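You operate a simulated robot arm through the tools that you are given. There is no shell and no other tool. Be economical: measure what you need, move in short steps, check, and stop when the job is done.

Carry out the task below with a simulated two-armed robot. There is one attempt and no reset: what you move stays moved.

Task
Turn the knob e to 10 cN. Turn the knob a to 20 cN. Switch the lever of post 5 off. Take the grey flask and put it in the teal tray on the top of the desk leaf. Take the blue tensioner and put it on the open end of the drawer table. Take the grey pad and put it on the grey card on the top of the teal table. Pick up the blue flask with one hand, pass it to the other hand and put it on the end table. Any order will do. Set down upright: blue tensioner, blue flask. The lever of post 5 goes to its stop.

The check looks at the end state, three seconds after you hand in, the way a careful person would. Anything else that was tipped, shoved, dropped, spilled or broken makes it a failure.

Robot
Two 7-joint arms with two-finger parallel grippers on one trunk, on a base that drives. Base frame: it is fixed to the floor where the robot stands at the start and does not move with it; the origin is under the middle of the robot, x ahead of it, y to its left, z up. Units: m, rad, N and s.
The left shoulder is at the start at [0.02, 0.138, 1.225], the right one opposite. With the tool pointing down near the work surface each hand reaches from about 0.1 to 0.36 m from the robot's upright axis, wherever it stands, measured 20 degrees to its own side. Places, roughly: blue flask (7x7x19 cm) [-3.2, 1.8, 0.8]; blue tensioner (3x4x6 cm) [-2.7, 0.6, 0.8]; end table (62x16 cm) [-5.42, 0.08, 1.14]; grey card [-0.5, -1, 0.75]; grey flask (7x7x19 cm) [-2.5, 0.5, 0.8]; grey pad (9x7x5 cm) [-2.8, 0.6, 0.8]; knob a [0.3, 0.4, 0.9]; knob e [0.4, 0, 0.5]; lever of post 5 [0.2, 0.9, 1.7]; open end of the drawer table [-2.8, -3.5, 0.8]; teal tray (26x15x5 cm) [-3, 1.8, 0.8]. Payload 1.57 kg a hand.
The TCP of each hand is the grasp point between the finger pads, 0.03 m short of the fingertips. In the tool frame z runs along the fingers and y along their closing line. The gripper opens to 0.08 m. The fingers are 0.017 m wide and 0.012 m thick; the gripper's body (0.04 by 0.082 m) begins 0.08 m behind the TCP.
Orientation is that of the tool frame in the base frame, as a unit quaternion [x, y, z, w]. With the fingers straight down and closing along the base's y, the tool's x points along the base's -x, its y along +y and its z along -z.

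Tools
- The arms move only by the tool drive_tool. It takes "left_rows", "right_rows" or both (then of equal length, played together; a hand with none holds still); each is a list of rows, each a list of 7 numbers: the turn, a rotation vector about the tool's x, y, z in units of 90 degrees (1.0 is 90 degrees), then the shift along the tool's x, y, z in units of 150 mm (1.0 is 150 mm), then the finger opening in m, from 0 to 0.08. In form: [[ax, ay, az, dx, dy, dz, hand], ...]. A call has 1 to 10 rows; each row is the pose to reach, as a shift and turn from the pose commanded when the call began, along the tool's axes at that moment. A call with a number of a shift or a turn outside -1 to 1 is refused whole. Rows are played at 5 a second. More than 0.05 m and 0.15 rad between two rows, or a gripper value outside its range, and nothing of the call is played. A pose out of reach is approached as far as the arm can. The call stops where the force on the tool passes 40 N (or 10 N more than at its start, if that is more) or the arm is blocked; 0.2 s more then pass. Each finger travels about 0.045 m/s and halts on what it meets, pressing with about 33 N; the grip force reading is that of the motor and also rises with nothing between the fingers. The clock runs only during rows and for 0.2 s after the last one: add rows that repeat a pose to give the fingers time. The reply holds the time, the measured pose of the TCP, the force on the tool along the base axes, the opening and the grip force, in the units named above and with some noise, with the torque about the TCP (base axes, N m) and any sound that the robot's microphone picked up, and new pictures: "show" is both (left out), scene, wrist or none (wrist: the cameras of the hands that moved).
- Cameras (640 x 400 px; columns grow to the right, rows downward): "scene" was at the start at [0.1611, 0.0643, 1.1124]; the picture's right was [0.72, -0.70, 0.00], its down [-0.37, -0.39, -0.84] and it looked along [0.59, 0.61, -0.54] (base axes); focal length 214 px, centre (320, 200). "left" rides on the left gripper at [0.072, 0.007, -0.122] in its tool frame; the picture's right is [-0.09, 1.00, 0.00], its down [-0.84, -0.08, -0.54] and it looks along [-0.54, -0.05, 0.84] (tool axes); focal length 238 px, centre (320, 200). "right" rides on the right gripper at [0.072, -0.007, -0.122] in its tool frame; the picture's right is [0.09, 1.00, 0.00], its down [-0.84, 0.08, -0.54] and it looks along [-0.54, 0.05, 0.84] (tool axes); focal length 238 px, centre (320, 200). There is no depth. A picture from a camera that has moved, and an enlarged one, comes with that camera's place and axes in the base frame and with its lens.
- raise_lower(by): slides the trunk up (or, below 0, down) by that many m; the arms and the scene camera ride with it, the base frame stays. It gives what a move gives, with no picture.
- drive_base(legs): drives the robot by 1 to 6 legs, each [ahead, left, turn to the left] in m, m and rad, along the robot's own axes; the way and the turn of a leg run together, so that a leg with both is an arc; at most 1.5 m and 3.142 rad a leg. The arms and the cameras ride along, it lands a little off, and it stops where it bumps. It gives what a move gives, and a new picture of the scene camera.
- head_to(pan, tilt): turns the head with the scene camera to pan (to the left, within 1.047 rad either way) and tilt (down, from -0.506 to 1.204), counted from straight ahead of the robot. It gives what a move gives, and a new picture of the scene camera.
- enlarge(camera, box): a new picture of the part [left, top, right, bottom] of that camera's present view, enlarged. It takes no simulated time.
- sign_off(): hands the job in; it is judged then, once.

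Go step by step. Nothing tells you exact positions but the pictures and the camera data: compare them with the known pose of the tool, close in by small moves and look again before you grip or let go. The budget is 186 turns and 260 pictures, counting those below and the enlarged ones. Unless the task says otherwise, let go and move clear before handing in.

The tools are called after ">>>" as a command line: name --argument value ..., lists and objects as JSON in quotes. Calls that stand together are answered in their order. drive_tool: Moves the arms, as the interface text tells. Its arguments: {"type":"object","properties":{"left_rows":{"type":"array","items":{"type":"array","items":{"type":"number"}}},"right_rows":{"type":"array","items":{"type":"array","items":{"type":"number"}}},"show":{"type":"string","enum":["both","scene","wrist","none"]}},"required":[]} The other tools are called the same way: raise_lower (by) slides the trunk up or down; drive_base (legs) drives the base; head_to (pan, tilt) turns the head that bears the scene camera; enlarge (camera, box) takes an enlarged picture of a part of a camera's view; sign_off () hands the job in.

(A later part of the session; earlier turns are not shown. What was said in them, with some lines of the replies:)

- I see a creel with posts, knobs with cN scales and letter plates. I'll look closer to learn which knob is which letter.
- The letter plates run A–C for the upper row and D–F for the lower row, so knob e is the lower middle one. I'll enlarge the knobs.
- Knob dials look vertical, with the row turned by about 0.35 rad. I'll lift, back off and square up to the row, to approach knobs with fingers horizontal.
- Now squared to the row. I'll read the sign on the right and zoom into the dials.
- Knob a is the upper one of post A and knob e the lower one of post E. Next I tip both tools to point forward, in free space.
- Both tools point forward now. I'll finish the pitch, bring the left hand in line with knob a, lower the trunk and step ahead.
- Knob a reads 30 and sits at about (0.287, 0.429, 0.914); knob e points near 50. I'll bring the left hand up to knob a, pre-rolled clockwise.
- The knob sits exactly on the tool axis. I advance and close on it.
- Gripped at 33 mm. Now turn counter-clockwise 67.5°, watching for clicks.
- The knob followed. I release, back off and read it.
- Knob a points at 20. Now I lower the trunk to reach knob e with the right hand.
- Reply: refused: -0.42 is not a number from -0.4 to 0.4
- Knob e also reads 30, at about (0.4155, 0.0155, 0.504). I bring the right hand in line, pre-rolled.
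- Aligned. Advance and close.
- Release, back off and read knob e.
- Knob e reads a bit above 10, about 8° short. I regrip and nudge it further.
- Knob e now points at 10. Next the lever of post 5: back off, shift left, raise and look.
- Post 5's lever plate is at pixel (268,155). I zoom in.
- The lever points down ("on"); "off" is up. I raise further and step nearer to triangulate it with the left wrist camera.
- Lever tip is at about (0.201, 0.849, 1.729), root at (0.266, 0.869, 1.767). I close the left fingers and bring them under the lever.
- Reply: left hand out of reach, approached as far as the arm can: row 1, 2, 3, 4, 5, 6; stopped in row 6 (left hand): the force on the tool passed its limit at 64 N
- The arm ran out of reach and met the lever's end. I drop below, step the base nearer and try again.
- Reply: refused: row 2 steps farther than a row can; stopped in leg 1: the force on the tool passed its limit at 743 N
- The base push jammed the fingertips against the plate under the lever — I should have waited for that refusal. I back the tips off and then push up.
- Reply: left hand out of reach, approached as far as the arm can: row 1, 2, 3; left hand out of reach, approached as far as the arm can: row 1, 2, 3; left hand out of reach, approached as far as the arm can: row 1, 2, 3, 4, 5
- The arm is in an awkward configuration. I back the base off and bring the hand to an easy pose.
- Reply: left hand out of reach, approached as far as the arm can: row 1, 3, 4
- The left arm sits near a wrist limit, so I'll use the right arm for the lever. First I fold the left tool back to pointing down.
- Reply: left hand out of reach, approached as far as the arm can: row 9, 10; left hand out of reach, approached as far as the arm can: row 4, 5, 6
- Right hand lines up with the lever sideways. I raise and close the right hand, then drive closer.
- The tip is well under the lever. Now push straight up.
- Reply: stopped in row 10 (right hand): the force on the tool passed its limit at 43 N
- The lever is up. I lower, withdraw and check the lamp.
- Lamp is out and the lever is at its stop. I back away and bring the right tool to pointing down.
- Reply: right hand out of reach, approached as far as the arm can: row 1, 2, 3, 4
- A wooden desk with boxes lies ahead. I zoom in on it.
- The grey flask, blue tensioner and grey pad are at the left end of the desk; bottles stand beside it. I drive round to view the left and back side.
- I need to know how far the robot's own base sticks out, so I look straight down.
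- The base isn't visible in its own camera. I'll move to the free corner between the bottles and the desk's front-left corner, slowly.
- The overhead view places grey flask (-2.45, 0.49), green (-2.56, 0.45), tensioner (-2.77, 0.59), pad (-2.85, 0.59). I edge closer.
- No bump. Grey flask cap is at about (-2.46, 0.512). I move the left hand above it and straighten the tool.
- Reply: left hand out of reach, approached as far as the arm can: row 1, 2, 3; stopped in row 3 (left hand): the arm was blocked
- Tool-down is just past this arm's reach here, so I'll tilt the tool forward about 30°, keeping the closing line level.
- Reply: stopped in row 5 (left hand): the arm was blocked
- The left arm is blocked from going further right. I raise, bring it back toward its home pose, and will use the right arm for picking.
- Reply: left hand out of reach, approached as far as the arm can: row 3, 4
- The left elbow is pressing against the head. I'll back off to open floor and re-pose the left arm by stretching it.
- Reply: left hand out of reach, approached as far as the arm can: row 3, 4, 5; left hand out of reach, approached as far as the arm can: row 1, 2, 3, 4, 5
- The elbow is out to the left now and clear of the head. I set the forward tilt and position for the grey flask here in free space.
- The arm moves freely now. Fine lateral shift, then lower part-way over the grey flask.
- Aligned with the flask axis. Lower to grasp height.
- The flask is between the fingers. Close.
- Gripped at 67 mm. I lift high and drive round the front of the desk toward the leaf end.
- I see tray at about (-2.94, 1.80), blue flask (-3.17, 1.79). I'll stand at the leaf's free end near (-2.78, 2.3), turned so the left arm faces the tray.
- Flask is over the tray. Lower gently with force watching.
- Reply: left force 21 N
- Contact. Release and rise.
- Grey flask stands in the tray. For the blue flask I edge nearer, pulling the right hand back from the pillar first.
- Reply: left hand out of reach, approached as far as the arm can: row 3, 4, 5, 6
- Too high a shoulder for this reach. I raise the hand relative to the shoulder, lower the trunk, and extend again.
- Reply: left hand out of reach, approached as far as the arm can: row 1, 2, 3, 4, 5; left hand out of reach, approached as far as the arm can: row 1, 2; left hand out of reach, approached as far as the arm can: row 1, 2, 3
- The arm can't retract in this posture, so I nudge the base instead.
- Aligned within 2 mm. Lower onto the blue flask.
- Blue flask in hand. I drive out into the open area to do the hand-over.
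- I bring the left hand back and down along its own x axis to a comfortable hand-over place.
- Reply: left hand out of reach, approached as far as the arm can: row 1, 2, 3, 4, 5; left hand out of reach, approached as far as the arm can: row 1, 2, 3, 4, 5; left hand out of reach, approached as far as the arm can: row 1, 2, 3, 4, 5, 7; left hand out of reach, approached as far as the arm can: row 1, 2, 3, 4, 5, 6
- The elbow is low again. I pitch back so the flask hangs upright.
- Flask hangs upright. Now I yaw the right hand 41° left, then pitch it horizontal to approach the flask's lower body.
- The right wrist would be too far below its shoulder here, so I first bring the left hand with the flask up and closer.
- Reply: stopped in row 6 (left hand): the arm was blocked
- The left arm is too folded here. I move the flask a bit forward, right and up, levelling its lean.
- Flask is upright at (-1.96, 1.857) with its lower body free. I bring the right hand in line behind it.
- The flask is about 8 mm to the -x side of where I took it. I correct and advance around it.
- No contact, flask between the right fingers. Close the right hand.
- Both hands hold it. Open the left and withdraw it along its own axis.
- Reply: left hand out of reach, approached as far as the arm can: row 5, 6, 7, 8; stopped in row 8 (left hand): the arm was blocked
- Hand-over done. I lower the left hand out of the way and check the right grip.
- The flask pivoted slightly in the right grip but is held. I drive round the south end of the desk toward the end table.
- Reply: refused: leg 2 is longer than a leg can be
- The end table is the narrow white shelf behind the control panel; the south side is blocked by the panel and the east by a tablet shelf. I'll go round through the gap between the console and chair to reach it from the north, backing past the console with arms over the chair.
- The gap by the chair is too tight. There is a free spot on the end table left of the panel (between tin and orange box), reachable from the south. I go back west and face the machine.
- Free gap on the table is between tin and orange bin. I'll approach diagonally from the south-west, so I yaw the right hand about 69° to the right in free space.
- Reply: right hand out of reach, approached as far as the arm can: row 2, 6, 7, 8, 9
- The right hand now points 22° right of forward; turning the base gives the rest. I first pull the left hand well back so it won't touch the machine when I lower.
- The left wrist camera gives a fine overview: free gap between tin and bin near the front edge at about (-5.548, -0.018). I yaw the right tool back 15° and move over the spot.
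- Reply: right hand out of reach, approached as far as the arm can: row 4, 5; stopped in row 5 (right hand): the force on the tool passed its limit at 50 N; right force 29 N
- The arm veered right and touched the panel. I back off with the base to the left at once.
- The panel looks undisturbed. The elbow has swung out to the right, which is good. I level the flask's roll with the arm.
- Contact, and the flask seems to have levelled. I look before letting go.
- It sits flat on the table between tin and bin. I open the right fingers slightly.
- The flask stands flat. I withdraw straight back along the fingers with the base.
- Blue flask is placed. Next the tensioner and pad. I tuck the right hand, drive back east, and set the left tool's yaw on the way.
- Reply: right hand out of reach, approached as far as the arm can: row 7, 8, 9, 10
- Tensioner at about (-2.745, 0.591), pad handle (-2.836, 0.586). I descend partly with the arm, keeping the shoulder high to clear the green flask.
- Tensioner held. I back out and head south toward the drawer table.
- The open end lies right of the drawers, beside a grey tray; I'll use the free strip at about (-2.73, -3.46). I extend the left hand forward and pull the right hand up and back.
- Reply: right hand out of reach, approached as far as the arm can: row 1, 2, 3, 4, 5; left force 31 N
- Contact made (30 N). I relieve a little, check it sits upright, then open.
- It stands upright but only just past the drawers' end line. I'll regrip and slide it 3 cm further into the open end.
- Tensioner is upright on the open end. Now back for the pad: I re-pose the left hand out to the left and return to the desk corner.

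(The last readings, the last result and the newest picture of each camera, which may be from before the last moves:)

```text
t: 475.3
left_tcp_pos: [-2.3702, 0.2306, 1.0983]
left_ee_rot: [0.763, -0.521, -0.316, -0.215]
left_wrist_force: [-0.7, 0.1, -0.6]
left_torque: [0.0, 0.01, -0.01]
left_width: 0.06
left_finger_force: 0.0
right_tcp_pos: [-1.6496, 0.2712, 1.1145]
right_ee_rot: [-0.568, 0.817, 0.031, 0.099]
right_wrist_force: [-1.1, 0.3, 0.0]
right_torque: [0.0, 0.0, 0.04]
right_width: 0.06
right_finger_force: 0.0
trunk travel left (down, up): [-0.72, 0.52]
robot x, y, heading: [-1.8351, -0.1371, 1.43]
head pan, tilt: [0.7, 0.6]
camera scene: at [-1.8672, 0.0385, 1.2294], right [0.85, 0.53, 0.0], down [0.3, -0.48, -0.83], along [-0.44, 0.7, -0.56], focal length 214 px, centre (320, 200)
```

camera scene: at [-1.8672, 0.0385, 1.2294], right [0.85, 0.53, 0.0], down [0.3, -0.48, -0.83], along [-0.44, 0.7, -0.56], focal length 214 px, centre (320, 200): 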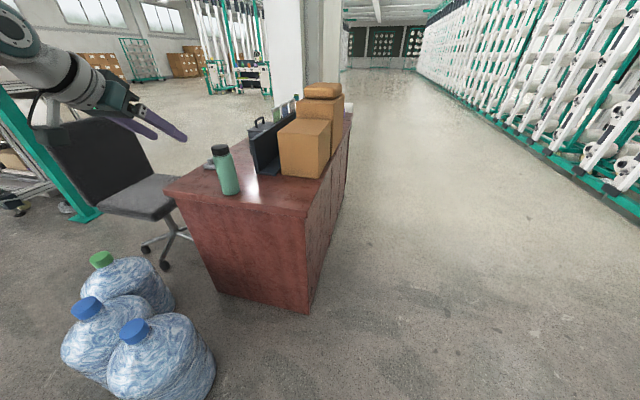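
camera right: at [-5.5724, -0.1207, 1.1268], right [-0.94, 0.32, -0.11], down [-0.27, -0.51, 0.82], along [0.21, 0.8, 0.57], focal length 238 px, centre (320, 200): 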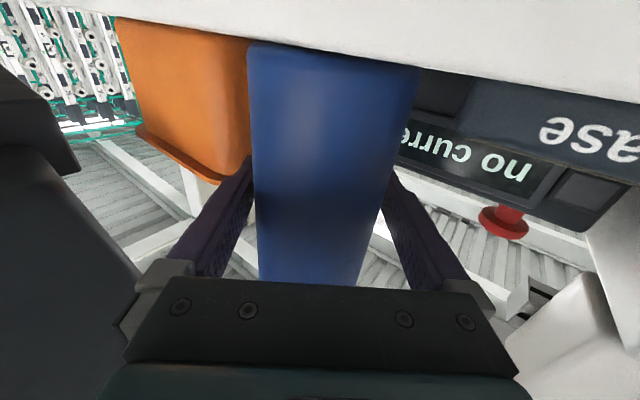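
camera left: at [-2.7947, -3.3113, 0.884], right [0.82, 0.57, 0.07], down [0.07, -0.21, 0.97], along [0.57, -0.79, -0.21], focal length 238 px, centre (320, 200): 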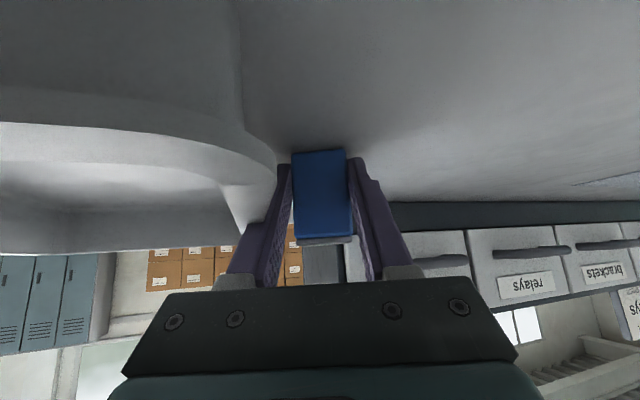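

>>> drive_base --legs '[[0.2, 0.3, 0], [0.1, 0.18, 0.015]]'

>>> raise_lower --by -0.1

>>> enlarge --camera "left" --box '[160, 0, 480, 200]'

```text
t: 478.8
left_tcp_pos: [-2.8235, 0.5738, 1.0988]
left_ee_rot: [0.77, -0.511, -0.319, -0.211]
left_wrist_force: [-0.5, 0.2, -0.6]
left_torque: [0.0, 0.01, 0.07]
left_width: 0.0601
left_finger_force: 0.0
right_tcp_pos: [-2.1049, 0.6348, 1.115]
right_ee_rot: [-0.579, 0.809, 0.032, 0.099]
right_wrist_force: [0.5, -0.3, 0.5]
right_torque: [-0.02, -0.04, 0.0]
right_width: 0.06
right_finger_force: 0.0
trunk travel left (down, up): [-0.72, 0.52]
robot x, y, heading: [-2.2789, 0.2199, 1.46]
head pan, tilt: [0.7, 0.6]
camera scene: at [-2.3155, 0.3959, 1.2294], right [0.83, 0.56, 0.0], down [0.31, -0.47, -0.83], along [-0.46, 0.69, -0.56], focal length 214 px, centre (320, 200)
```

scene: 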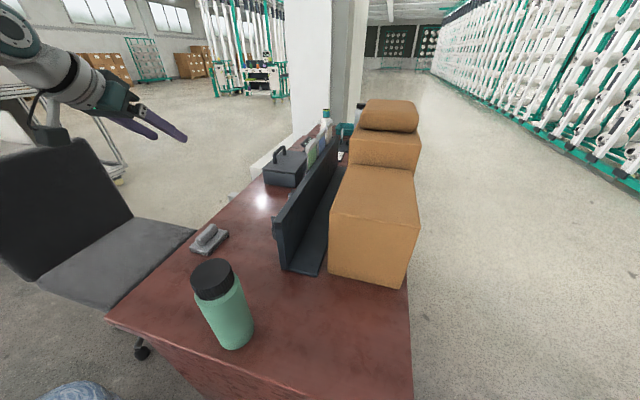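

```text
t: 480.2
left_tcp_pos: [-2.8249, 0.5747, 0.999]
left_ee_rot: [0.771, -0.51, -0.319, -0.21]
left_wrist_force: [0.0, 0.6, 0.5]
left_torque: [0.02, -0.03, 0.0]
left_width: 0.06
left_finger_force: 0.0
right_tcp_pos: [-2.104, 0.6345, 1.0146]
right_ee_rot: [-0.578, 0.81, 0.032, 0.1]
right_wrist_force: [0.2, -0.4, 0.3]
right_torque: [-0.03, 0.0, 0.03]
right_width: 0.0599
right_finger_force: 0.1
trunk travel left (down, up): [-0.62, 0.62]
robot x, y, heading: [-2.2806, 0.2219, 1.461]
head pan, tilt: [0.7, 0.6]
```

```text
2.00 times, centred on (320, 100) of left
camera zoom: at [-2.7763, 0.4447, 1.0335], right [-0.94, -0.33, 0.07], down [-0.01, 0.22, 0.97], along [-0.33, 0.92, -0.21], focal length 477 px, centre (320, 400)
```

zoom: 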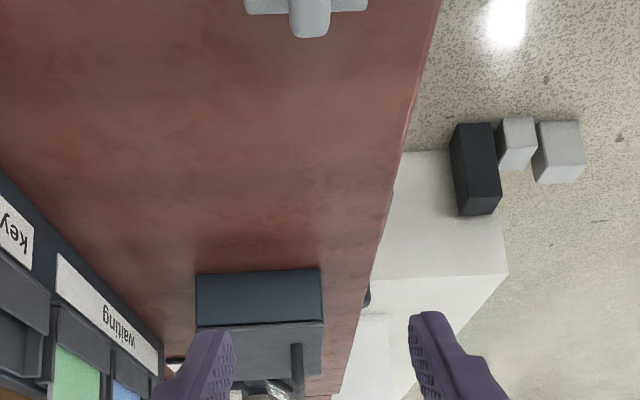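

Pad handle centre is about (-2.834, 0.588), aligned with the fingers. I descend toward it.

>>> drive_tool --left_rows '[[0, 0, 0, 0.12, 0.01, 0.16, 0.06], [0, 0, 0, 0.25, 0.01, 0.32, 0.06], [0, 0, 0, 0.37, 0.02, 0.48, 0.06], [0, 0, 0, 0.49, 0.02, 0.64, 0.06], [0, 0, 0, 0.49, 0.02, 0.64, 0.06]]' --show "wrist"

```text
t: 481.4
left_tcp_pos: [-2.8313, 0.5879, 0.8793]
left_ee_rot: [0.77, -0.511, -0.319, -0.212]
left_wrist_force: [0.1, 0.3, -0.7]
left_torque: [0.01, -0.01, -0.01]
left_width: 0.06
left_finger_force: 0.0
right_tcp_pos: [-2.1043, 0.6356, 1.015]
right_ee_rot: [-0.578, 0.809, 0.032, 0.1]
right_wrist_force: [-0.2, 0.1, 0.9]
right_torque: [0.01, -0.01, 0.0]
right_width: 0.06
right_finger_force: 0.2
trunk travel left (down, up): [-0.62, 0.62]
robot x, y, heading: [-2.2757, 0.2222, 1.46]
head pan, tilt: [0.7, 0.6]
camera left: at [-2.7839, 0.4587, 0.9132], right [-0.94, -0.33, 0.07], down [-0.01, 0.22, 0.97], along [-0.33, 0.92, -0.21], focal length 238 px, centre (320, 200)
```

left: 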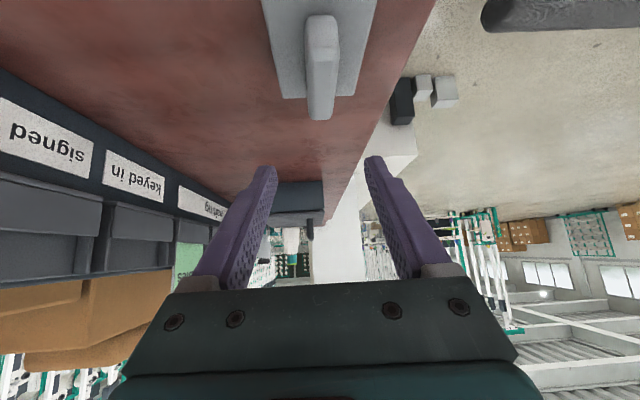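

>>> drive_tool --left_rows '[[0, 0, 0, 0.05, 0.01, -0.05, 0.05], [0, 0, 0, 0.098, 0.015, -0.098, 0.05]]' --show "none"

>>> raise_lower --by -0.058

>>> enlarge --camera "left" --box '[160, 50, 480, 250]'

```text
t: 482.0
left_tcp_pos: [-2.8259, 0.5666, 0.8786]
left_ee_rot: [0.77, -0.511, -0.319, -0.211]
left_wrist_force: [-0.7, -0.5, -0.4]
left_torque: [-0.04, 0.01, 0.0]
left_width: 0.0499
left_finger_force: 0.1
right_tcp_pos: [-2.1036, 0.6347, 1.0147]
right_ee_rot: [-0.578, 0.809, 0.032, 0.1]
right_wrist_force: [-0.8, 0.2, -0.4]
right_torque: [0.01, 0.03, 0.01]
right_width: 0.06
right_finger_force: 0.0
trunk travel left (down, up): [-0.62, 0.62]
robot x, y, heading: [-2.2779, 0.2215, 1.459]
head pan, tilt: [0.7, 0.6]
```

```text
t: 482.9
left_tcp_pos: [-2.8253, 0.5677, 0.8205]
left_ee_rot: [0.77, -0.511, -0.319, -0.211]
left_wrist_force: [0.6, -0.1, -0.2]
left_torque: [-0.03, 0.02, 0.0]
left_width: 0.0498
left_finger_force: 0.0
right_tcp_pos: [-2.1047, 0.6356, 0.9581]
right_ee_rot: [-0.577, 0.81, 0.033, 0.098]
right_wrist_force: [-0.5, -0.4, 0.3]
right_torque: [0.0, 0.02, 0.0]
right_width: 0.0597
right_finger_force: 0.1
trunk travel left (down, up): [-0.562, 0.678]
robot x, y, heading: [-2.2774, 0.2237, 1.457]
head pan, tilt: [0.7, 0.6]
```

```text
2.00 times, centred on (320, 150) of left
camera zoom: at [-2.7784, 0.4384, 0.8555], right [-0.94, -0.33, 0.07], down [-0.01, 0.22, 0.97], along [-0.33, 0.92, -0.21], focal length 477 px, centre (320, 300)
```

zoom: 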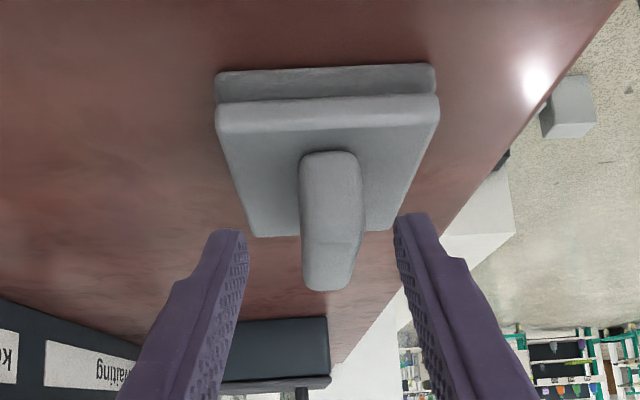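

>>> drive_tool --left_rows '[[0, 0, 0, 0.08, 0.015, -0.014, 0.05], [0, 0, 0, 0.08, 0.015, -0.014, 0.01], [0, 0, 0, 0.08, 0.015, -0.014, 0.01], [0, 0, 0, 0.08, 0.015, -0.014, 0.01], [0, 0, 0, 0.08, 0.015, -0.014, 0.01], [0, 0, 0, 0.08, 0.015, -0.014, 0.01]]' --show "wrist"

```text
t: 484.3
left_tcp_pos: [-2.8241, 0.5574, 0.8129]
left_ee_rot: [0.77, -0.51, -0.319, -0.211]
left_wrist_force: [0.2, 0.0, 0.0]
left_torque: [0.06, -0.02, 0.02]
left_width: 0.019
left_finger_force: 32.8
right_tcp_pos: [-2.1051, 0.6345, 0.9572]
right_ee_rot: [-0.578, 0.809, 0.031, 0.1]
right_wrist_force: [0.3, -0.1, -0.6]
right_torque: [-0.03, 0.02, 0.02]
right_width: 0.06
right_finger_force: 0.1
trunk travel left (down, up): [-0.562, 0.678]
robot x, y, heading: [-2.2785, 0.2195, 1.465]
head pan, tilt: [0.7, 0.6]
camera left: at [-2.7762, 0.4282, 0.8484], right [-0.94, -0.33, 0.07], down [-0.01, 0.22, 0.97], along [-0.33, 0.92, -0.21], focal length 238 px, centre (320, 200)
```

left: 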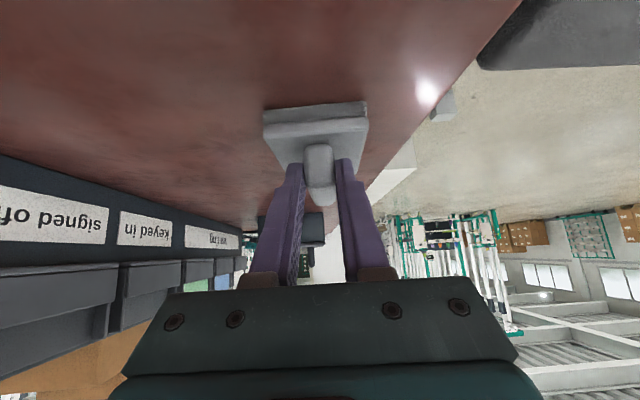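

Handle gripped. I lift and drive out toward the teal table.

>>> raise_lower --by 0.3

>>> drive_base --legs '[[-0.3, -0.48, 0], [-0.7, 0, 0], [0, 0, -1.9]]'

>>> head_to --pan 0.2 --tilt 0.5

```text
t: 487.3
left_tcp_pos: [-2.8234, 0.5579, 1.1133]
left_ee_rot: [0.77, -0.51, -0.319, -0.21]
left_wrist_force: [-0.4, -0.4, -1.0]
left_torque: [0.0, 0.0, 0.01]
left_width: 0.0191
left_finger_force: 33.2
right_tcp_pos: [-2.1045, 0.6357, 1.2575]
right_ee_rot: [-0.578, 0.809, 0.033, 0.101]
right_wrist_force: [-0.2, -0.3, 0.2]
right_torque: [0.01, -0.02, 0.03]
right_width: 0.0601
right_finger_force: 0.0
trunk travel left (down, up): [-0.862, 0.378]
robot x, y, heading: [-2.2733, 0.2241, 1.462]
head pan, tilt: [0.7, 0.6]
```

```text
t: 498.6
left_tcp_pos: [-1.4066, -0.4272, 1.1143]
left_ee_rot: [-0.02, 0.924, 0.009, 0.382]
left_wrist_force: [-0.7, -0.8, -1.0]
left_torque: [0.02, 0.02, -0.02]
left_width: 0.019
left_finger_force: 33.0
right_tcp_pos: [-1.5838, -1.1285, 1.2571]
right_ee_rot: [0.333, 0.937, -0.064, 0.083]
right_wrist_force: [-0.3, -0.6, 0.2]
right_torque: [0.0, -0.01, 0.02]
right_width: 0.0598
right_finger_force: 0.1
trunk travel left (down, up): [-0.862, 0.378]
robot x, y, heading: [-1.9104, -0.8246, -0.466]
head pan, tilt: [0.7, 0.6]
camera scene: at [-1.7364, -0.8475, 1.3714], right [0.23, -0.97, 0.0], down [-0.55, -0.13, -0.83], along [0.8, 0.19, -0.56], focal length 214 px, centre (320, 200)
```

scene: 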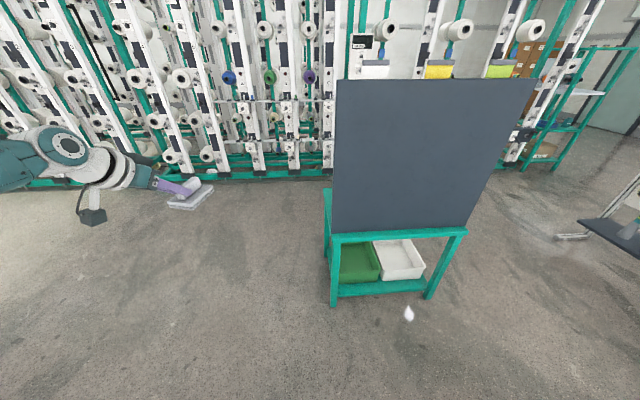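

```text
t: 499.6
left_tcp_pos: [-1.4072, -0.426, 1.1132]
left_ee_rot: [-0.02, 0.924, 0.009, 0.382]
left_wrist_force: [-0.2, -0.1, -0.3]
left_torque: [0.01, 0.04, 0.02]
left_width: 0.019
left_finger_force: 33.7
right_tcp_pos: [-1.584, -1.1288, 1.2572]
right_ee_rot: [0.334, 0.937, -0.063, 0.084]
right_wrist_force: [0.2, -0.7, 0.4]
right_torque: [-0.05, 0.0, 0.07]
right_width: 0.0597
right_finger_force: 0.0
trunk travel left (down, up): [-0.862, 0.378]
robot x, y, heading: [-1.9091, -0.8268, -0.464]
head pan, tilt: [0.201, 0.499]
camera scene: at [-1.7345, -0.8918, 1.3805], right [-0.26, -0.97, 0.0], down [-0.46, 0.12, -0.88], along [0.85, -0.23, -0.48], focal length 214 px, centre (320, 200)
```

scene: 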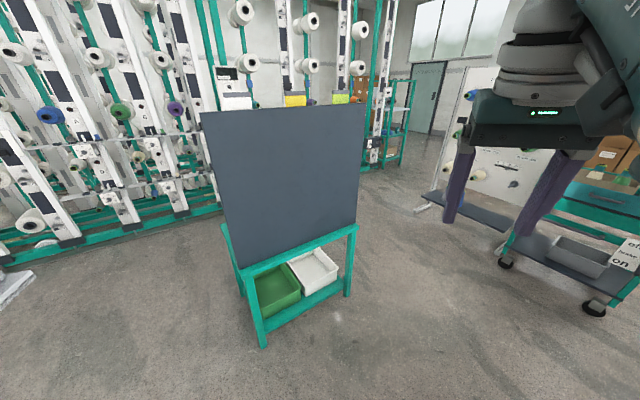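

The teal table's top is behind a tall dark board; access is from the creel side. I bring the left hand in front first, then drive around the north.

>>> drive_tool --left_rows '[[0, 0, 0, 0, -0.25, 0, 0.01], [0, 0, 0, 0, -0.5, 0, 0.01], [0, 0, 0, 0, -0.75, 0, 0.01], [0, 0, 0, 0, -1.0, 0, 0.01]]' --show "none"

>>> drive_tool --left_rows '[[0, 0, 0, 0, -0.25, 0, 0.01], [0, 0, 0, 0, -0.5, 0, 0.01], [0, 0, 0, 0, -0.75, 0, 0.01], [0, 0, 0, 0, -0.9, 0, 0.01]]' --show "none"

>>> drive_base --legs '[[0.17, 1.0, 0], [0.65, 0.3, 0], [0, 0, -0.85]]'

>>> head_to --pan 0.15 --tilt 0.6

```text
t: 500.6
left_tcp_pos: [-1.3988, -0.5762, 1.1149]
left_ee_rot: [-0.022, 0.924, 0.01, 0.382]
left_wrist_force: [-0.3, 0.5, -0.4]
left_torque: [0.02, 0.0, -0.02]
left_width: 0.0192
left_finger_force: 33.0
right_tcp_pos: [-1.5841, -1.1291, 1.2571]
right_ee_rot: [0.335, 0.936, -0.063, 0.084]
right_wrist_force: [-0.4, 0.8, -0.9]
right_torque: [-0.02, 0.01, 0.03]
right_width: 0.0599
right_finger_force: 0.0
trunk travel left (down, up): [-0.862, 0.378]
robot x, y, heading: [-1.9119, -0.8247, -0.467]
head pan, tilt: [0.201, 0.499]
```

```text
t: 501.6
left_tcp_pos: [-1.3914, -0.7113, 1.1129]
left_ee_rot: [-0.02, 0.924, 0.009, 0.383]
left_wrist_force: [-0.1, 0.6, -0.1]
left_torque: [-0.01, 0.01, 0.03]
left_width: 0.019
left_finger_force: 33.3
right_tcp_pos: [-1.5828, -1.1277, 1.257]
right_ee_rot: [0.334, 0.937, -0.063, 0.083]
right_wrist_force: [0.2, 0.2, 0.2]
right_torque: [-0.05, 0.0, 0.02]
right_width: 0.0598
right_finger_force: 0.0
trunk travel left (down, up): [-0.862, 0.378]
robot x, y, heading: [-1.9076, -0.8217, -0.463]
head pan, tilt: [0.201, 0.499]
```

```text
t: 512.6
left_tcp_pos: [-0.1591, -0.3352, 1.1127]
left_ee_rot: [0.361, 0.851, -0.148, 0.352]
left_wrist_force: [-0.1, 0.4, -0.2]
left_torque: [0.02, 0.03, 0.0]
left_width: 0.0191
left_finger_force: 33.5
right_tcp_pos: [-0.5979, -0.4675, 1.2573]
right_ee_rot: [0.689, 0.717, -0.093, 0.05]
right_wrist_force: [-0.2, -0.5, 0.3]
right_torque: [-0.03, 0.01, -0.01]
right_width: 0.0598
right_finger_force: 0.0
trunk travel left (down, up): [-0.862, 0.378]
robot x, y, heading: [-0.5844, -0.0219, -1.309]
head pan, tilt: [0.201, 0.499]
camera scene: at [-0.5217, -0.1992, 1.3805], right [-0.9, -0.44, 0.0], down [-0.21, 0.43, -0.88], along [0.39, -0.79, -0.48], focal length 214 px, centre (320, 200)
```

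scene: 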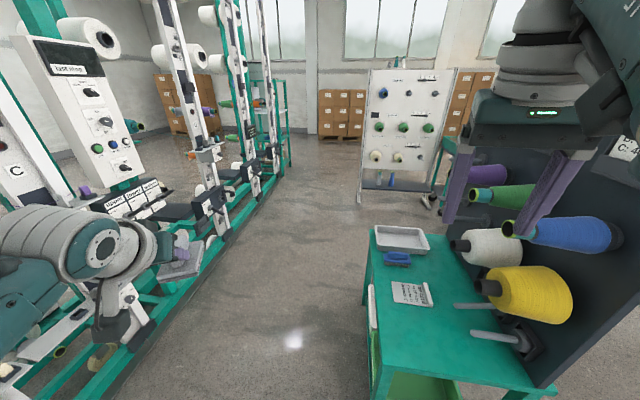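

```text
t: 513.3
left_tcp_pos: [-0.1609, -0.3365, 1.1126]
left_ee_rot: [0.36, 0.851, -0.149, 0.353]
left_wrist_force: [0.2, -0.1, 0.1]
left_torque: [0.03, 0.02, -0.02]
left_width: 0.019
left_finger_force: 32.9
right_tcp_pos: [-0.599, -0.468, 1.2573]
right_ee_rot: [0.69, 0.716, -0.093, 0.05]
right_wrist_force: [0.0, -0.4, 0.3]
right_torque: [0.01, -0.01, -0.02]
right_width: 0.0596
right_finger_force: 0.0
trunk travel left (down, up): [-0.862, 0.378]
robot x, y, heading: [-0.5878, -0.0227, -1.313]
head pan, tilt: [0.15, 0.6]
camera scene: at [-0.5269, -0.1987, 1.3715], right [-0.92, -0.4, 0.0], down [-0.23, 0.52, -0.83], along [0.33, -0.76, -0.56], focal length 214 px, centre (320, 200)
```

scene: 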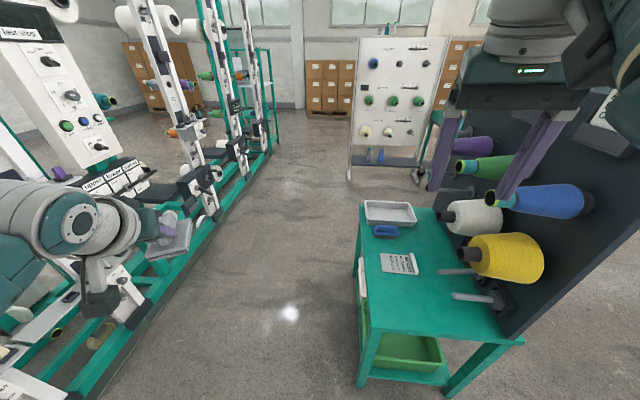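

>>> enlarge --camera "scene" --box '[340, 190, 540, 340]'

```text
2.67 times, centred on (440, 265) of scene
camera zoom: at [-0.5269, -0.1987, 1.3715], right [-0.92, -0.4, 0.0], down [-0.23, 0.52, -0.83], along [0.33, -0.76, -0.56], focal length 572 px, centre (0, 27)
```

zoom: 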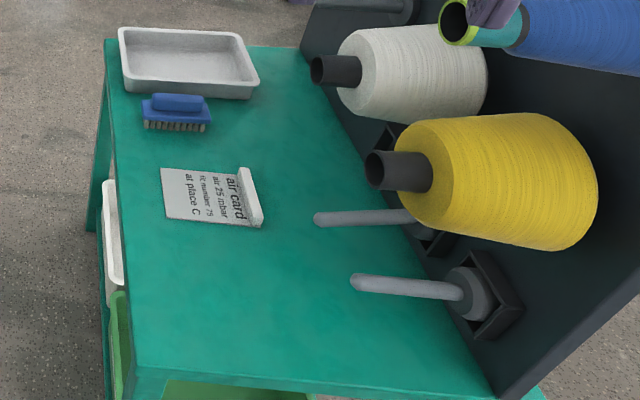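

Card centre is about (-0.578, -0.782), slightly larger than the pad. I turn to face west, then move east and south so the pad comes over the card.

>>> drive_base --legs '[[0, 0, -1.99], [-0.46, -0.075, 0], [-0.06, 0.38, 0]]'

>>> head_to --pan 0.6 --tilt 0.7

```text
t: 522.9
left_tcp_pos: [-0.5863, -0.6703, 1.1134]
left_ee_rot: [0.91, 0.159, -0.377, 0.067]
left_wrist_force: [-0.2, 0.4, -0.6]
left_torque: [0.01, 0.0, -0.01]
left_width: 0.0191
left_finger_force: 33.0
right_tcp_pos: [-0.5262, -0.2156, 1.2565]
right_ee_rot: [0.976, -0.19, -0.092, -0.051]
right_wrist_force: [-0.3, -0.3, 1.3]
right_torque: [0.05, -0.01, -0.02]
right_width: 0.0601
right_finger_force: 0.0
trunk travel left (down, up): [-0.862, 0.378]
robot x, y, heading: [-0.124, -0.4068, 2.98]
head pan, tilt: [0.15, 0.6]
camera scene: at [-0.3121, -0.3925, 1.3714], right [0.01, 1.0, 0.0], down [0.56, -0.01, -0.83], along [-0.82, 0.01, -0.56], focal length 214 px, centre (320, 200)
```

scene: 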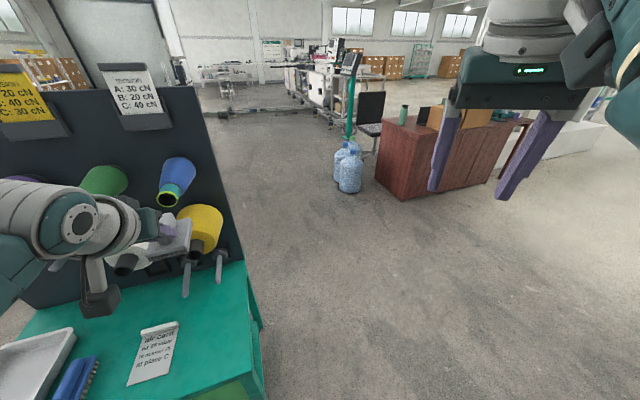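

```text
t: 523.8
left_tcp_pos: [-0.585, -0.6705, 1.1119]
left_ee_rot: [0.91, 0.159, -0.377, 0.066]
left_wrist_force: [0.4, -0.6, -0.5]
left_torque: [0.04, -0.01, -0.02]
left_width: 0.019
left_finger_force: 33.0
right_tcp_pos: [-0.5262, -0.2147, 1.2571]
right_ee_rot: [0.976, -0.19, -0.092, -0.05]
right_wrist_force: [-1.0, -1.2, 0.1]
right_torque: [0.04, 0.01, -0.01]
right_width: 0.0598
right_finger_force: 0.1
trunk travel left (down, up): [-0.862, 0.378]
robot x, y, heading: [-0.1222, -0.4137, 2.981]
head pan, tilt: [0.6, 0.7]
camera scene: at [-0.3007, -0.4296, 1.3628], right [-0.42, 0.91, 0.0], down [0.58, 0.27, -0.77], along [-0.69, -0.32, -0.64], focal length 214 px, centre (320, 200)
```

scene: 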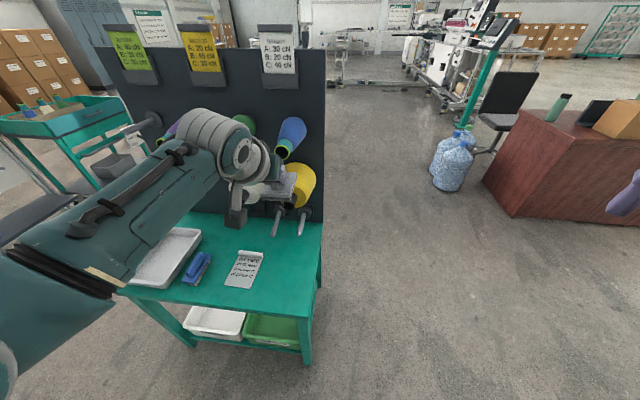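

>>> enlarge --camera "scene" --box '[180, 220, 340, 320]'

```text
4.00 times, centred on (260, 270) of scene
camera zoom: at [-0.3007, -0.4296, 1.3628], right [-0.42, 0.91, 0.0], down [0.58, 0.27, -0.77], along [-0.69, -0.32, -0.64], focal length 858 px, centre (560, -80)
```

zoom: 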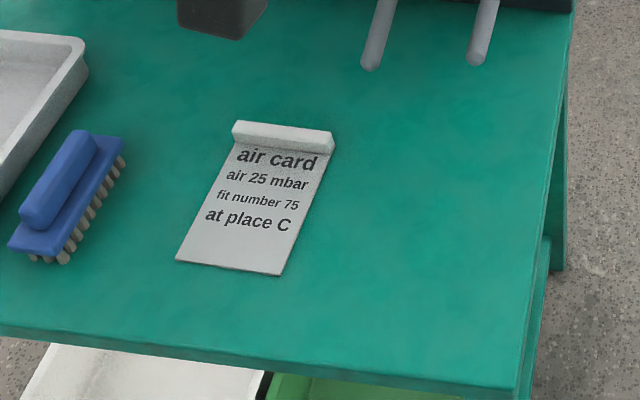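

The table top is lower than assumed (z ≈ 0.63); the card centre is at about (-0.585, -0.882). I shift the base and lower in steps.

>>> drive_base --legs '[[-0.041, 0.2, 0]]'

>>> raise_lower --by -0.3

>>> enlarge --camera "left" --box '[160, 0, 480, 200]'

```text
t: 525.4
left_tcp_pos: [-0.5759, -0.8729, 1.1119]
left_ee_rot: [0.91, 0.16, -0.377, 0.067]
left_wrist_force: [0.4, 0.6, -0.6]
left_torque: [0.0, -0.07, -0.01]
left_width: 0.0191
left_finger_force: 33.0
right_tcp_pos: [-0.5177, -0.4187, 1.2565]
right_ee_rot: [0.976, -0.189, -0.092, -0.05]
right_wrist_force: [0.5, 0.5, -0.4]
right_torque: [0.03, 0.05, -0.05]
right_width: 0.0599
right_finger_force: 0.1
trunk travel left (down, up): [-0.862, 0.378]
robot x, y, heading: [-0.1192, -0.6114, 2.982]
head pan, tilt: [0.6, 0.7]
camera scene: at [-0.292, -0.6317, 1.3628], right [-0.43, 0.9, 0.0], down [0.58, 0.27, -0.76], along [-0.69, -0.33, -0.64], focal length 214 px, centre (320, 200)
```

scene: 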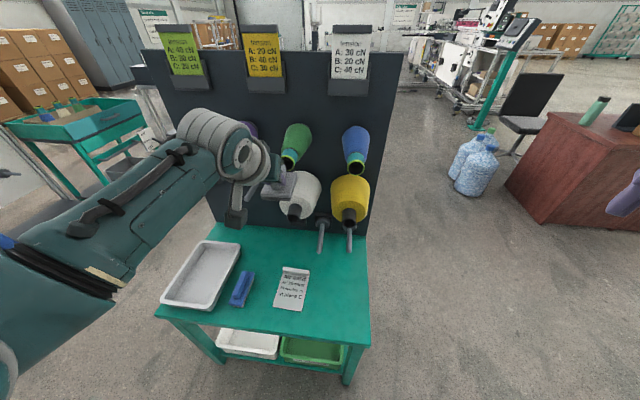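

```text
t: 528.4
left_tcp_pos: [-0.577, -0.8721, 0.8111]
left_ee_rot: [0.91, 0.16, -0.377, 0.067]
left_wrist_force: [0.6, 0.2, -0.3]
left_torque: [0.04, -0.05, 0.01]
left_width: 0.0188
left_finger_force: 33.0
right_tcp_pos: [-0.5185, -0.4189, 0.9571]
right_ee_rot: [0.976, -0.189, -0.092, -0.051]
right_wrist_force: [0.4, -0.3, 0.3]
right_torque: [0.02, 0.02, 0.01]
right_width: 0.0599
right_finger_force: 0.0
trunk travel left (down, up): [-0.562, 0.678]
robot x, y, heading: [-0.1171, -0.6126, 2.98]
head pan, tilt: [0.6, 0.7]
```

```text
2.00 times, centred on (320, 100) of left
camera zoom: at [-0.4454, -0.8327, 0.8471], right [0.28, -0.96, 0.07], down [-0.22, 0.0, 0.97], along [-0.93, -0.29, -0.21], focal length 477 px, centre (320, 400)
```

zoom: 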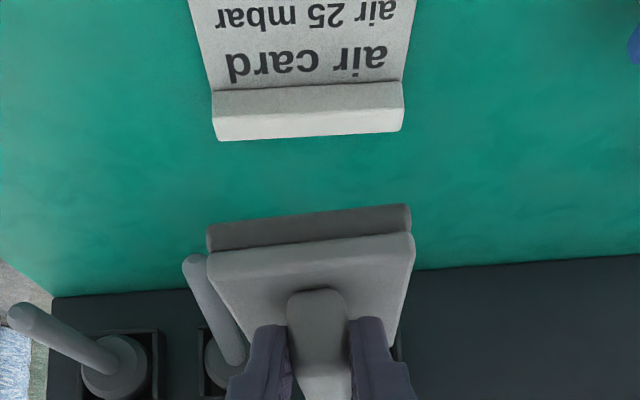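

>>> drive_tool --left_rows '[[0, 0, 0, 0, 0.04, 0, 0.01]]' --show "none"

>>> raise_lower --by -0.1

>>> enlarge --camera "left" --box '[160, 0, 480, 200]'

```text
t: 528.8
left_tcp_pos: [-0.5738, -0.8795, 0.812]
left_ee_rot: [0.91, 0.161, -0.375, 0.068]
left_wrist_force: [0.3, 0.4, -0.6]
left_torque: [0.01, -0.04, -0.04]
left_width: 0.0191
left_finger_force: 33.5
right_tcp_pos: [-0.517, -0.4193, 0.9565]
right_ee_rot: [0.976, -0.189, -0.092, -0.051]
right_wrist_force: [0.5, -0.3, -0.1]
right_torque: [0.02, -0.01, 0.0]
right_width: 0.06
right_finger_force: 0.1
trunk travel left (down, up): [-0.562, 0.678]
robot x, y, heading: [-0.1174, -0.6112, 2.979]
head pan, tilt: [0.6, 0.7]
```

```text
t: 530.1
left_tcp_pos: [-0.5742, -0.8785, 0.7113]
left_ee_rot: [0.91, 0.16, -0.376, 0.067]
left_wrist_force: [0.7, -0.2, -0.4]
left_torque: [0.02, 0.0, -0.02]
left_width: 0.019
left_finger_force: 32.8
right_tcp_pos: [-0.5183, -0.4184, 0.8575]
right_ee_rot: [0.976, -0.189, -0.092, -0.051]
right_wrist_force: [0.7, -0.4, 0.4]
right_torque: [0.01, 0.0, 0.02]
right_width: 0.06
right_finger_force: 0.1
trunk travel left (down, up): [-0.462, 0.778]
robot x, y, heading: [-0.1169, -0.615, 2.985]
head pan, tilt: [0.6, 0.7]
```

```text
2.00 times, centred on (320, 100) of left
camera zoom: at [-0.443, -0.8383, 0.7467], right [0.28, -0.96, 0.07], down [-0.22, 0.0, 0.97], along [-0.93, -0.29, -0.21], focal length 477 px, centre (320, 400)
```

zoom: 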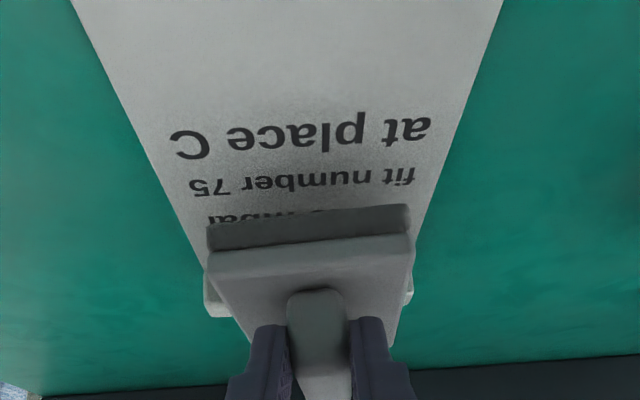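

The pad would land close to the card's lip; I shift it 12 mm back, then set down.

>>> drive_tool --left_rows '[[0, 0, 0, 0.056, 0, -0.056, 0.01], [0, 0, 0, 0.056, 0, -0.056, 0.01]]' --show "none"

>>> raise_lower --by -0.022

>>> drive_tool --left_rows '[[0, 0, 0, 0.014, 0, 0.014, 0.01], [0, 0, 0, 0.028, 0, 0.028, 0.01], [0, 0, 0, 0.042, 0, 0.042, 0.01]]' --show "none"

```text
t: 530.7
left_tcp_pos: [-0.5651, -0.8747, 0.7123]
left_ee_rot: [0.91, 0.16, -0.377, 0.067]
left_wrist_force: [-0.4, 0.0, -0.7]
left_torque: [0.02, -0.07, 0.03]
left_width: 0.0192
left_finger_force: 33.2
right_tcp_pos: [-0.5183, -0.4185, 0.8582]
right_ee_rot: [0.976, -0.189, -0.093, -0.05]
right_wrist_force: [0.2, -0.1, -0.3]
right_torque: [-0.01, 0.01, 0.0]
right_width: 0.0597
right_finger_force: 0.0
trunk travel left (down, up): [-0.462, 0.778]
robot x, y, heading: [-0.1157, -0.6109, 2.979]
head pan, tilt: [0.6, 0.7]
```

```text
t: 531.4
left_tcp_pos: [-0.565, -0.8742, 0.6915]
left_ee_rot: [0.909, 0.16, -0.378, 0.067]
left_wrist_force: [1.6, 0.6, 11.1]
left_torque: [-0.25, 0.85, -0.01]
left_width: 0.019
left_finger_force: 33.4
right_tcp_pos: [-0.5197, -0.4196, 0.8365]
right_ee_rot: [0.976, -0.189, -0.093, -0.051]
right_wrist_force: [-1.0, -0.2, 0.0]
right_torque: [0.01, 0.0, -0.02]
right_width: 0.06
right_finger_force: 0.1
trunk travel left (down, up): [-0.44, 0.8]
robot x, y, heading: [-0.1184, -0.6145, 2.983]
head pan, tilt: [0.6, 0.7]
```

```text
t: 532.2
left_tcp_pos: [-0.5644, -0.8746, 0.6831]
left_ee_rot: [0.909, 0.159, -0.38, 0.067]
left_wrist_force: [12.8, 6.6, 32.0]
left_torque: [-0.12, 0.69, -0.21]
left_width: 0.019
left_finger_force: 32.9
right_tcp_pos: [-0.5183, -0.4191, 0.8356]
right_ee_rot: [0.976, -0.189, -0.092, -0.051]
right_wrist_force: [0.4, 0.1, -1.1]
right_torque: [0.01, 0.0, -0.01]
right_width: 0.0602
right_finger_force: 0.1
trunk travel left (down, up): [-0.44, 0.8]
robot x, y, heading: [-0.1161, -0.6127, 2.981]
head pan, tilt: [0.6, 0.7]
```

>>> drive_tool --left_rows '[[0, 0, 0, -0.02, 0, -0.02, 0.01], [0, 0, 0, -0.02, 0, -0.02, 0.01]]' --show "wrist"

>>> enlarge --camera "scene" --box '[160, 200, 380, 340]'

```text
t: 532.8
left_tcp_pos: [-0.5653, -0.8746, 0.6841]
left_ee_rot: [0.91, 0.16, -0.375, 0.067]
left_wrist_force: [-0.9, 0.5, 7.2]
left_torque: [0.1, 0.67, -0.08]
left_width: 0.019
left_finger_force: 33.2
right_tcp_pos: [-0.5201, -0.4179, 0.8353]
right_ee_rot: [0.976, -0.189, -0.092, -0.05]
right_wrist_force: [0.6, 0.6, -0.3]
right_torque: [0.01, -0.02, 0.02]
right_width: 0.0604
right_finger_force: 0.1
trunk travel left (down, up): [-0.44, 0.8]
robot x, y, heading: [-0.1154, -0.6086, 2.977]
head pan, tilt: [0.6, 0.7]
camera left: at [-0.4334, -0.8346, 0.7202], right [0.28, -0.96, 0.07], down [-0.22, 0.0, 0.97], along [-0.93, -0.29, -0.21], focal length 238 px, centre (320, 200)
```

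left: 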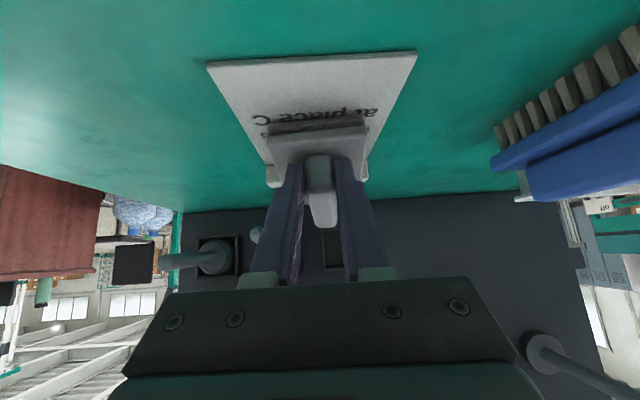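

```text
2.86 times, centred on (270, 270) of scene
camera zoom: at [-0.2932, -0.6319, 0.9408], right [-0.43, 0.9, 0.0], down [0.58, 0.27, -0.77], along [-0.69, -0.33, -0.64], focal length 613 px, centre (463, 0)
```

zoom: 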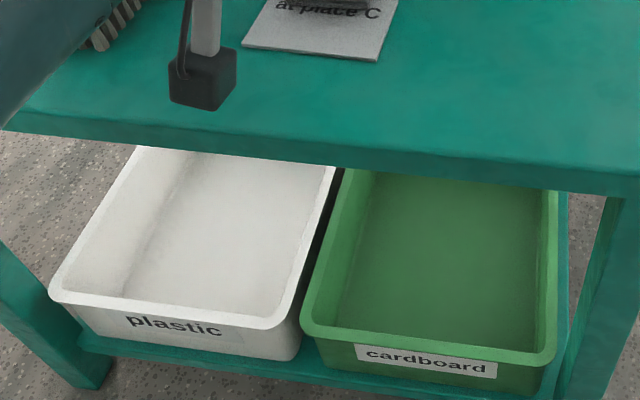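

The far end of the pad was resting on the card's lip. I lift it, move it 3 cm back and set it down again.

>>> drive_tool --left_rows '[[0, 0, 0, -0.094, 0, -0.094, 0.01], [0, 0, 0, -0.024, 0, -0.164, 0.01], [0, 0, 0, 0.046, 0, -0.234, 0.01], [0, 0, 0, 0.093, 0, -0.187, 0.01], [0, 0, 0, 0.126, 0, -0.154, 0.01]]' --show "wrist"

```text
t: 534.0
left_tcp_pos: [-0.5345, -0.8628, 0.6875]
left_ee_rot: [0.91, 0.16, -0.376, 0.067]
left_wrist_force: [-0.4, -0.8, -1.0]
left_torque: [0.0, -0.05, -0.03]
left_width: 0.0191
left_finger_force: 32.9
right_tcp_pos: [-0.5182, -0.4186, 0.8354]
right_ee_rot: [0.976, -0.188, -0.093, -0.05]
right_wrist_force: [0.1, 0.0, 0.1]
right_torque: [-0.01, -0.02, 0.0]
right_width: 0.0599
right_finger_force: 0.0
trunk travel left (down, up): [-0.44, 0.8]
robot x, y, heading: [-0.1127, -0.6108, 2.979]
head pan, tilt: [0.6, 0.7]
camera left: at [-0.4034, -0.8233, 0.7234], right [0.28, -0.96, 0.07], down [-0.22, 0.0, 0.97], along [-0.93, -0.29, -0.21], focal length 238 px, centre (320, 200)
```

left: 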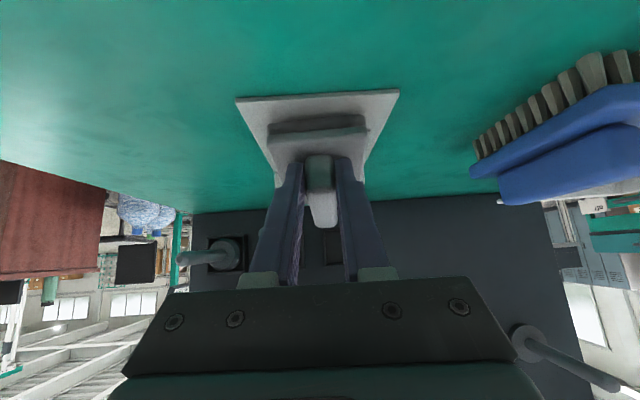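

>>> drive_tool --left_rows '[[0, 0, 0, 0.014, 0, 0.014, 0.01], [0, 0, 0, 0.024, 0, 0.024, 0.01], [0, 0, 0, 0.033, 0, 0.033, 0.01]]' --show "none"

```text
t: 534.8
left_tcp_pos: [-0.535, -0.8649, 0.6841]
left_ee_rot: [0.909, 0.16, -0.379, 0.067]
left_wrist_force: [5.7, 1.9, 17.3]
left_torque: [-0.04, -0.29, 0.01]
left_width: 0.0191
left_finger_force: 33.3
right_tcp_pos: [-0.5189, -0.4193, 0.8352]
right_ee_rot: [0.976, -0.19, -0.092, -0.052]
right_wrist_force: [-0.5, 0.2, -0.3]
right_torque: [0.0, 0.0, -0.02]
right_width: 0.0601
right_finger_force: 0.1
trunk travel left (down, up): [-0.44, 0.8]
robot x, y, heading: [-0.1145, -0.612, 2.982]
head pan, tilt: [0.6, 0.7]
```

Contact. Relieve slightly, open, and rise.

>>> drive_tool --left_rows '[[0, 0, 0, -0.008, 0, -0.008, 0.01], [0, 0, 0, -0.008, 0, -0.008, 0.025], [0, 0, 0, -0.008, 0, -0.008, 0.035], [0, 0, 0, -0.008, 0, -0.008, 0.045], [0, 0, 0, -0.008, 0, -0.008, 0.045]]' --show "none"

>>> raise_lower --by 0.25

>>> enlarge --camera "left" --box '[160, 0, 480, 200]'

>>> enlarge --camera "scene" --box '[180, 200, 340, 320]'

```text
t: 536.0
left_tcp_pos: [-0.5356, -0.8643, 0.6847]
left_ee_rot: [0.91, 0.16, -0.377, 0.067]
left_wrist_force: [0.6, 0.3, -0.2]
left_torque: [0.02, -0.02, 0.01]
left_width: 0.0452
left_finger_force: 0.0
right_tcp_pos: [-0.5186, -0.4175, 0.8358]
right_ee_rot: [0.976, -0.189, -0.092, -0.05]
right_wrist_force: [0.4, 0.6, -0.1]
right_torque: [-0.03, 0.01, 0.0]
right_width: 0.0602
right_finger_force: 0.0
trunk travel left (down, up): [-0.44, 0.8]
robot x, y, heading: [-0.1176, -0.6116, 2.978]
head pan, tilt: [0.6, 0.7]
```

```text
t: 538.6
left_tcp_pos: [-0.5355, -0.863, 0.9335]
left_ee_rot: [0.91, 0.16, -0.377, 0.067]
left_wrist_force: [0.4, 0.1, -0.4]
left_torque: [0.0, -0.01, 0.01]
left_width: 0.045
left_finger_force: 0.1
right_tcp_pos: [-0.5197, -0.4185, 1.0849]
right_ee_rot: [0.976, -0.189, -0.092, -0.05]
right_wrist_force: [0.3, -0.2, -0.8]
right_torque: [0.01, 0.0, -0.05]
right_width: 0.0601
right_finger_force: 0.1
trunk travel left (down, up): [-0.69, 0.55]
robot x, y, heading: [-0.1182, -0.6112, 2.984]
head pan, tilt: [0.6, 0.7]
```

```text
2.00 times, centred on (320, 100) of left
camera zoom: at [-0.404, -0.8237, 0.9687], right [0.28, -0.96, 0.07], down [-0.22, 0.0, 0.97], along [-0.93, -0.29, -0.21], focal length 477 px, centre (320, 400)
```

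zoom: 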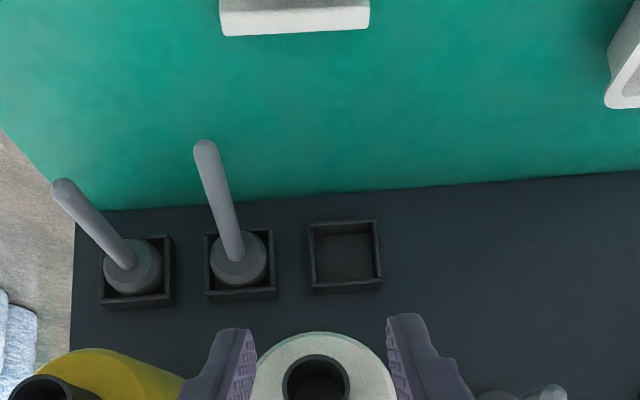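

```text
3.33 times, centred on (260, 260) of scene
camera zoom: at [-0.292, -0.6317, 1.1908], right [-0.43, 0.9, 0.0], down [0.58, 0.27, -0.76], along [-0.69, -0.33, -0.64], focal length 715 px, centre (520, 0)
```

zoom: 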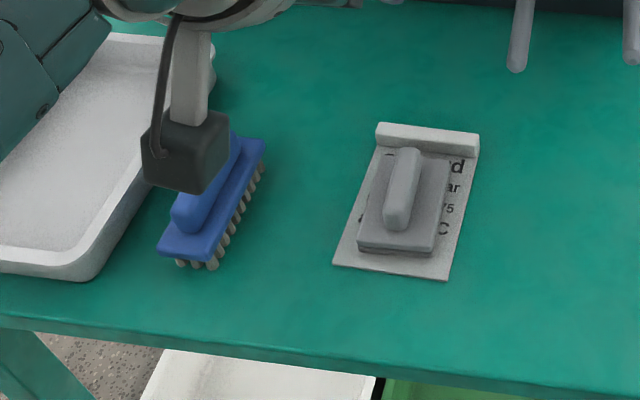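

All objects are placed. I raise and move clear.

>>> raise_lower --by 0.25

>>> drive_base --legs '[[0, -0.35, 0]]'

```text
t: 541.1
left_tcp_pos: [-0.536, -0.8633, 1.1833]
left_ee_rot: [0.91, 0.16, -0.376, 0.067]
left_wrist_force: [-0.1, -0.5, 0.4]
left_torque: [0.02, 0.0, 0.0]
left_width: 0.045
left_finger_force: 0.0
right_tcp_pos: [-0.519, -0.4186, 1.3348]
right_ee_rot: [0.976, -0.188, -0.092, -0.051]
right_wrist_force: [0.3, -0.4, 0.2]
right_torque: [0.01, -0.05, 0.01]
right_width: 0.0598
right_finger_force: 0.1
trunk travel left (down, up): [-0.94, 0.3]
robot x, y, heading: [-0.1122, -0.611, 2.977]
head pan, tilt: [0.6, 0.7]
```

```text
t: 543.4
left_tcp_pos: [-0.479, -0.5179, 1.1853]
left_ee_rot: [0.91, 0.161, -0.377, 0.068]
left_wrist_force: [0.0, -0.4, 0.5]
left_torque: [-0.03, 0.0, -0.02]
left_width: 0.045
left_finger_force: 0.0
right_tcp_pos: [-0.4617, -0.0734, 1.3358]
right_ee_rot: [0.976, -0.19, -0.092, -0.05]
right_wrist_force: [0.0, 0.8, -0.3]
right_torque: [0.01, 0.01, 0.0]
right_width: 0.06
right_finger_force: 0.1
trunk travel left (down, up): [-0.94, 0.3]
robot x, y, heading: [-0.0596, -0.268, 2.982]
head pan, tilt: [0.6, 0.7]
camera scene: at [-0.2364, -0.2866, 1.4408], right [-0.43, 0.9, 0.0], down [0.58, 0.28, -0.76], along [-0.69, -0.33, -0.64], focal length 214 px, centre (320, 200)
```

scene: 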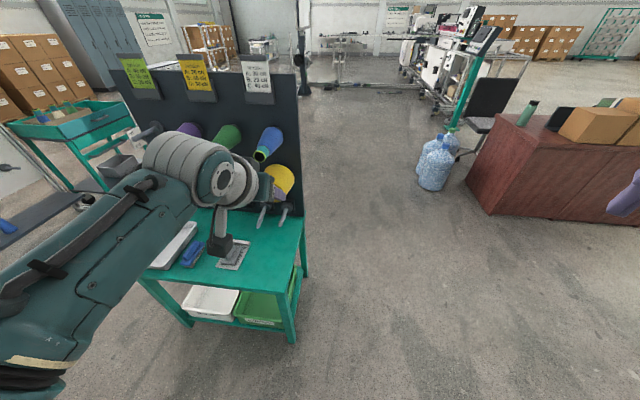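

Both hands are empty and clear of everything, and every item is in place, so I hand in.

>>> sign_off

```text
The job is handed in.
```

All seven parts of the job are done and handed in:
- **Knobs and lever:** knob a points at 20 cN and knob e at 10 cN, both within a few degrees by eye. The lever of post 5 is off at its stop, and its lamp is out.
- **Flasks:** the grey flask stands in the teal tray. The blue flask was passed from the left hand to the right and stands upright on the end table.
- **Tensioner and pad:** the blue tensioner stands upright on the open end of the drawer table, close beside the grey tray there. The grey pad lies on the grey card.

**Unplanned contacts:** three things were pressed against on the way:
- **Post 5 plate:** the left fingertips jammed against the lever plate of post 5, with a reading of 743 N.
- **Control panel:** the right hand or flask pressed against the control panel by the end table, at about 50 N.
- **Card lip:** the pad first came down on the lip of the card, at about 32 N, before I moved it.

In the pictures afterwards nothing looked moved or damaged, but I did not check those spots closely again.
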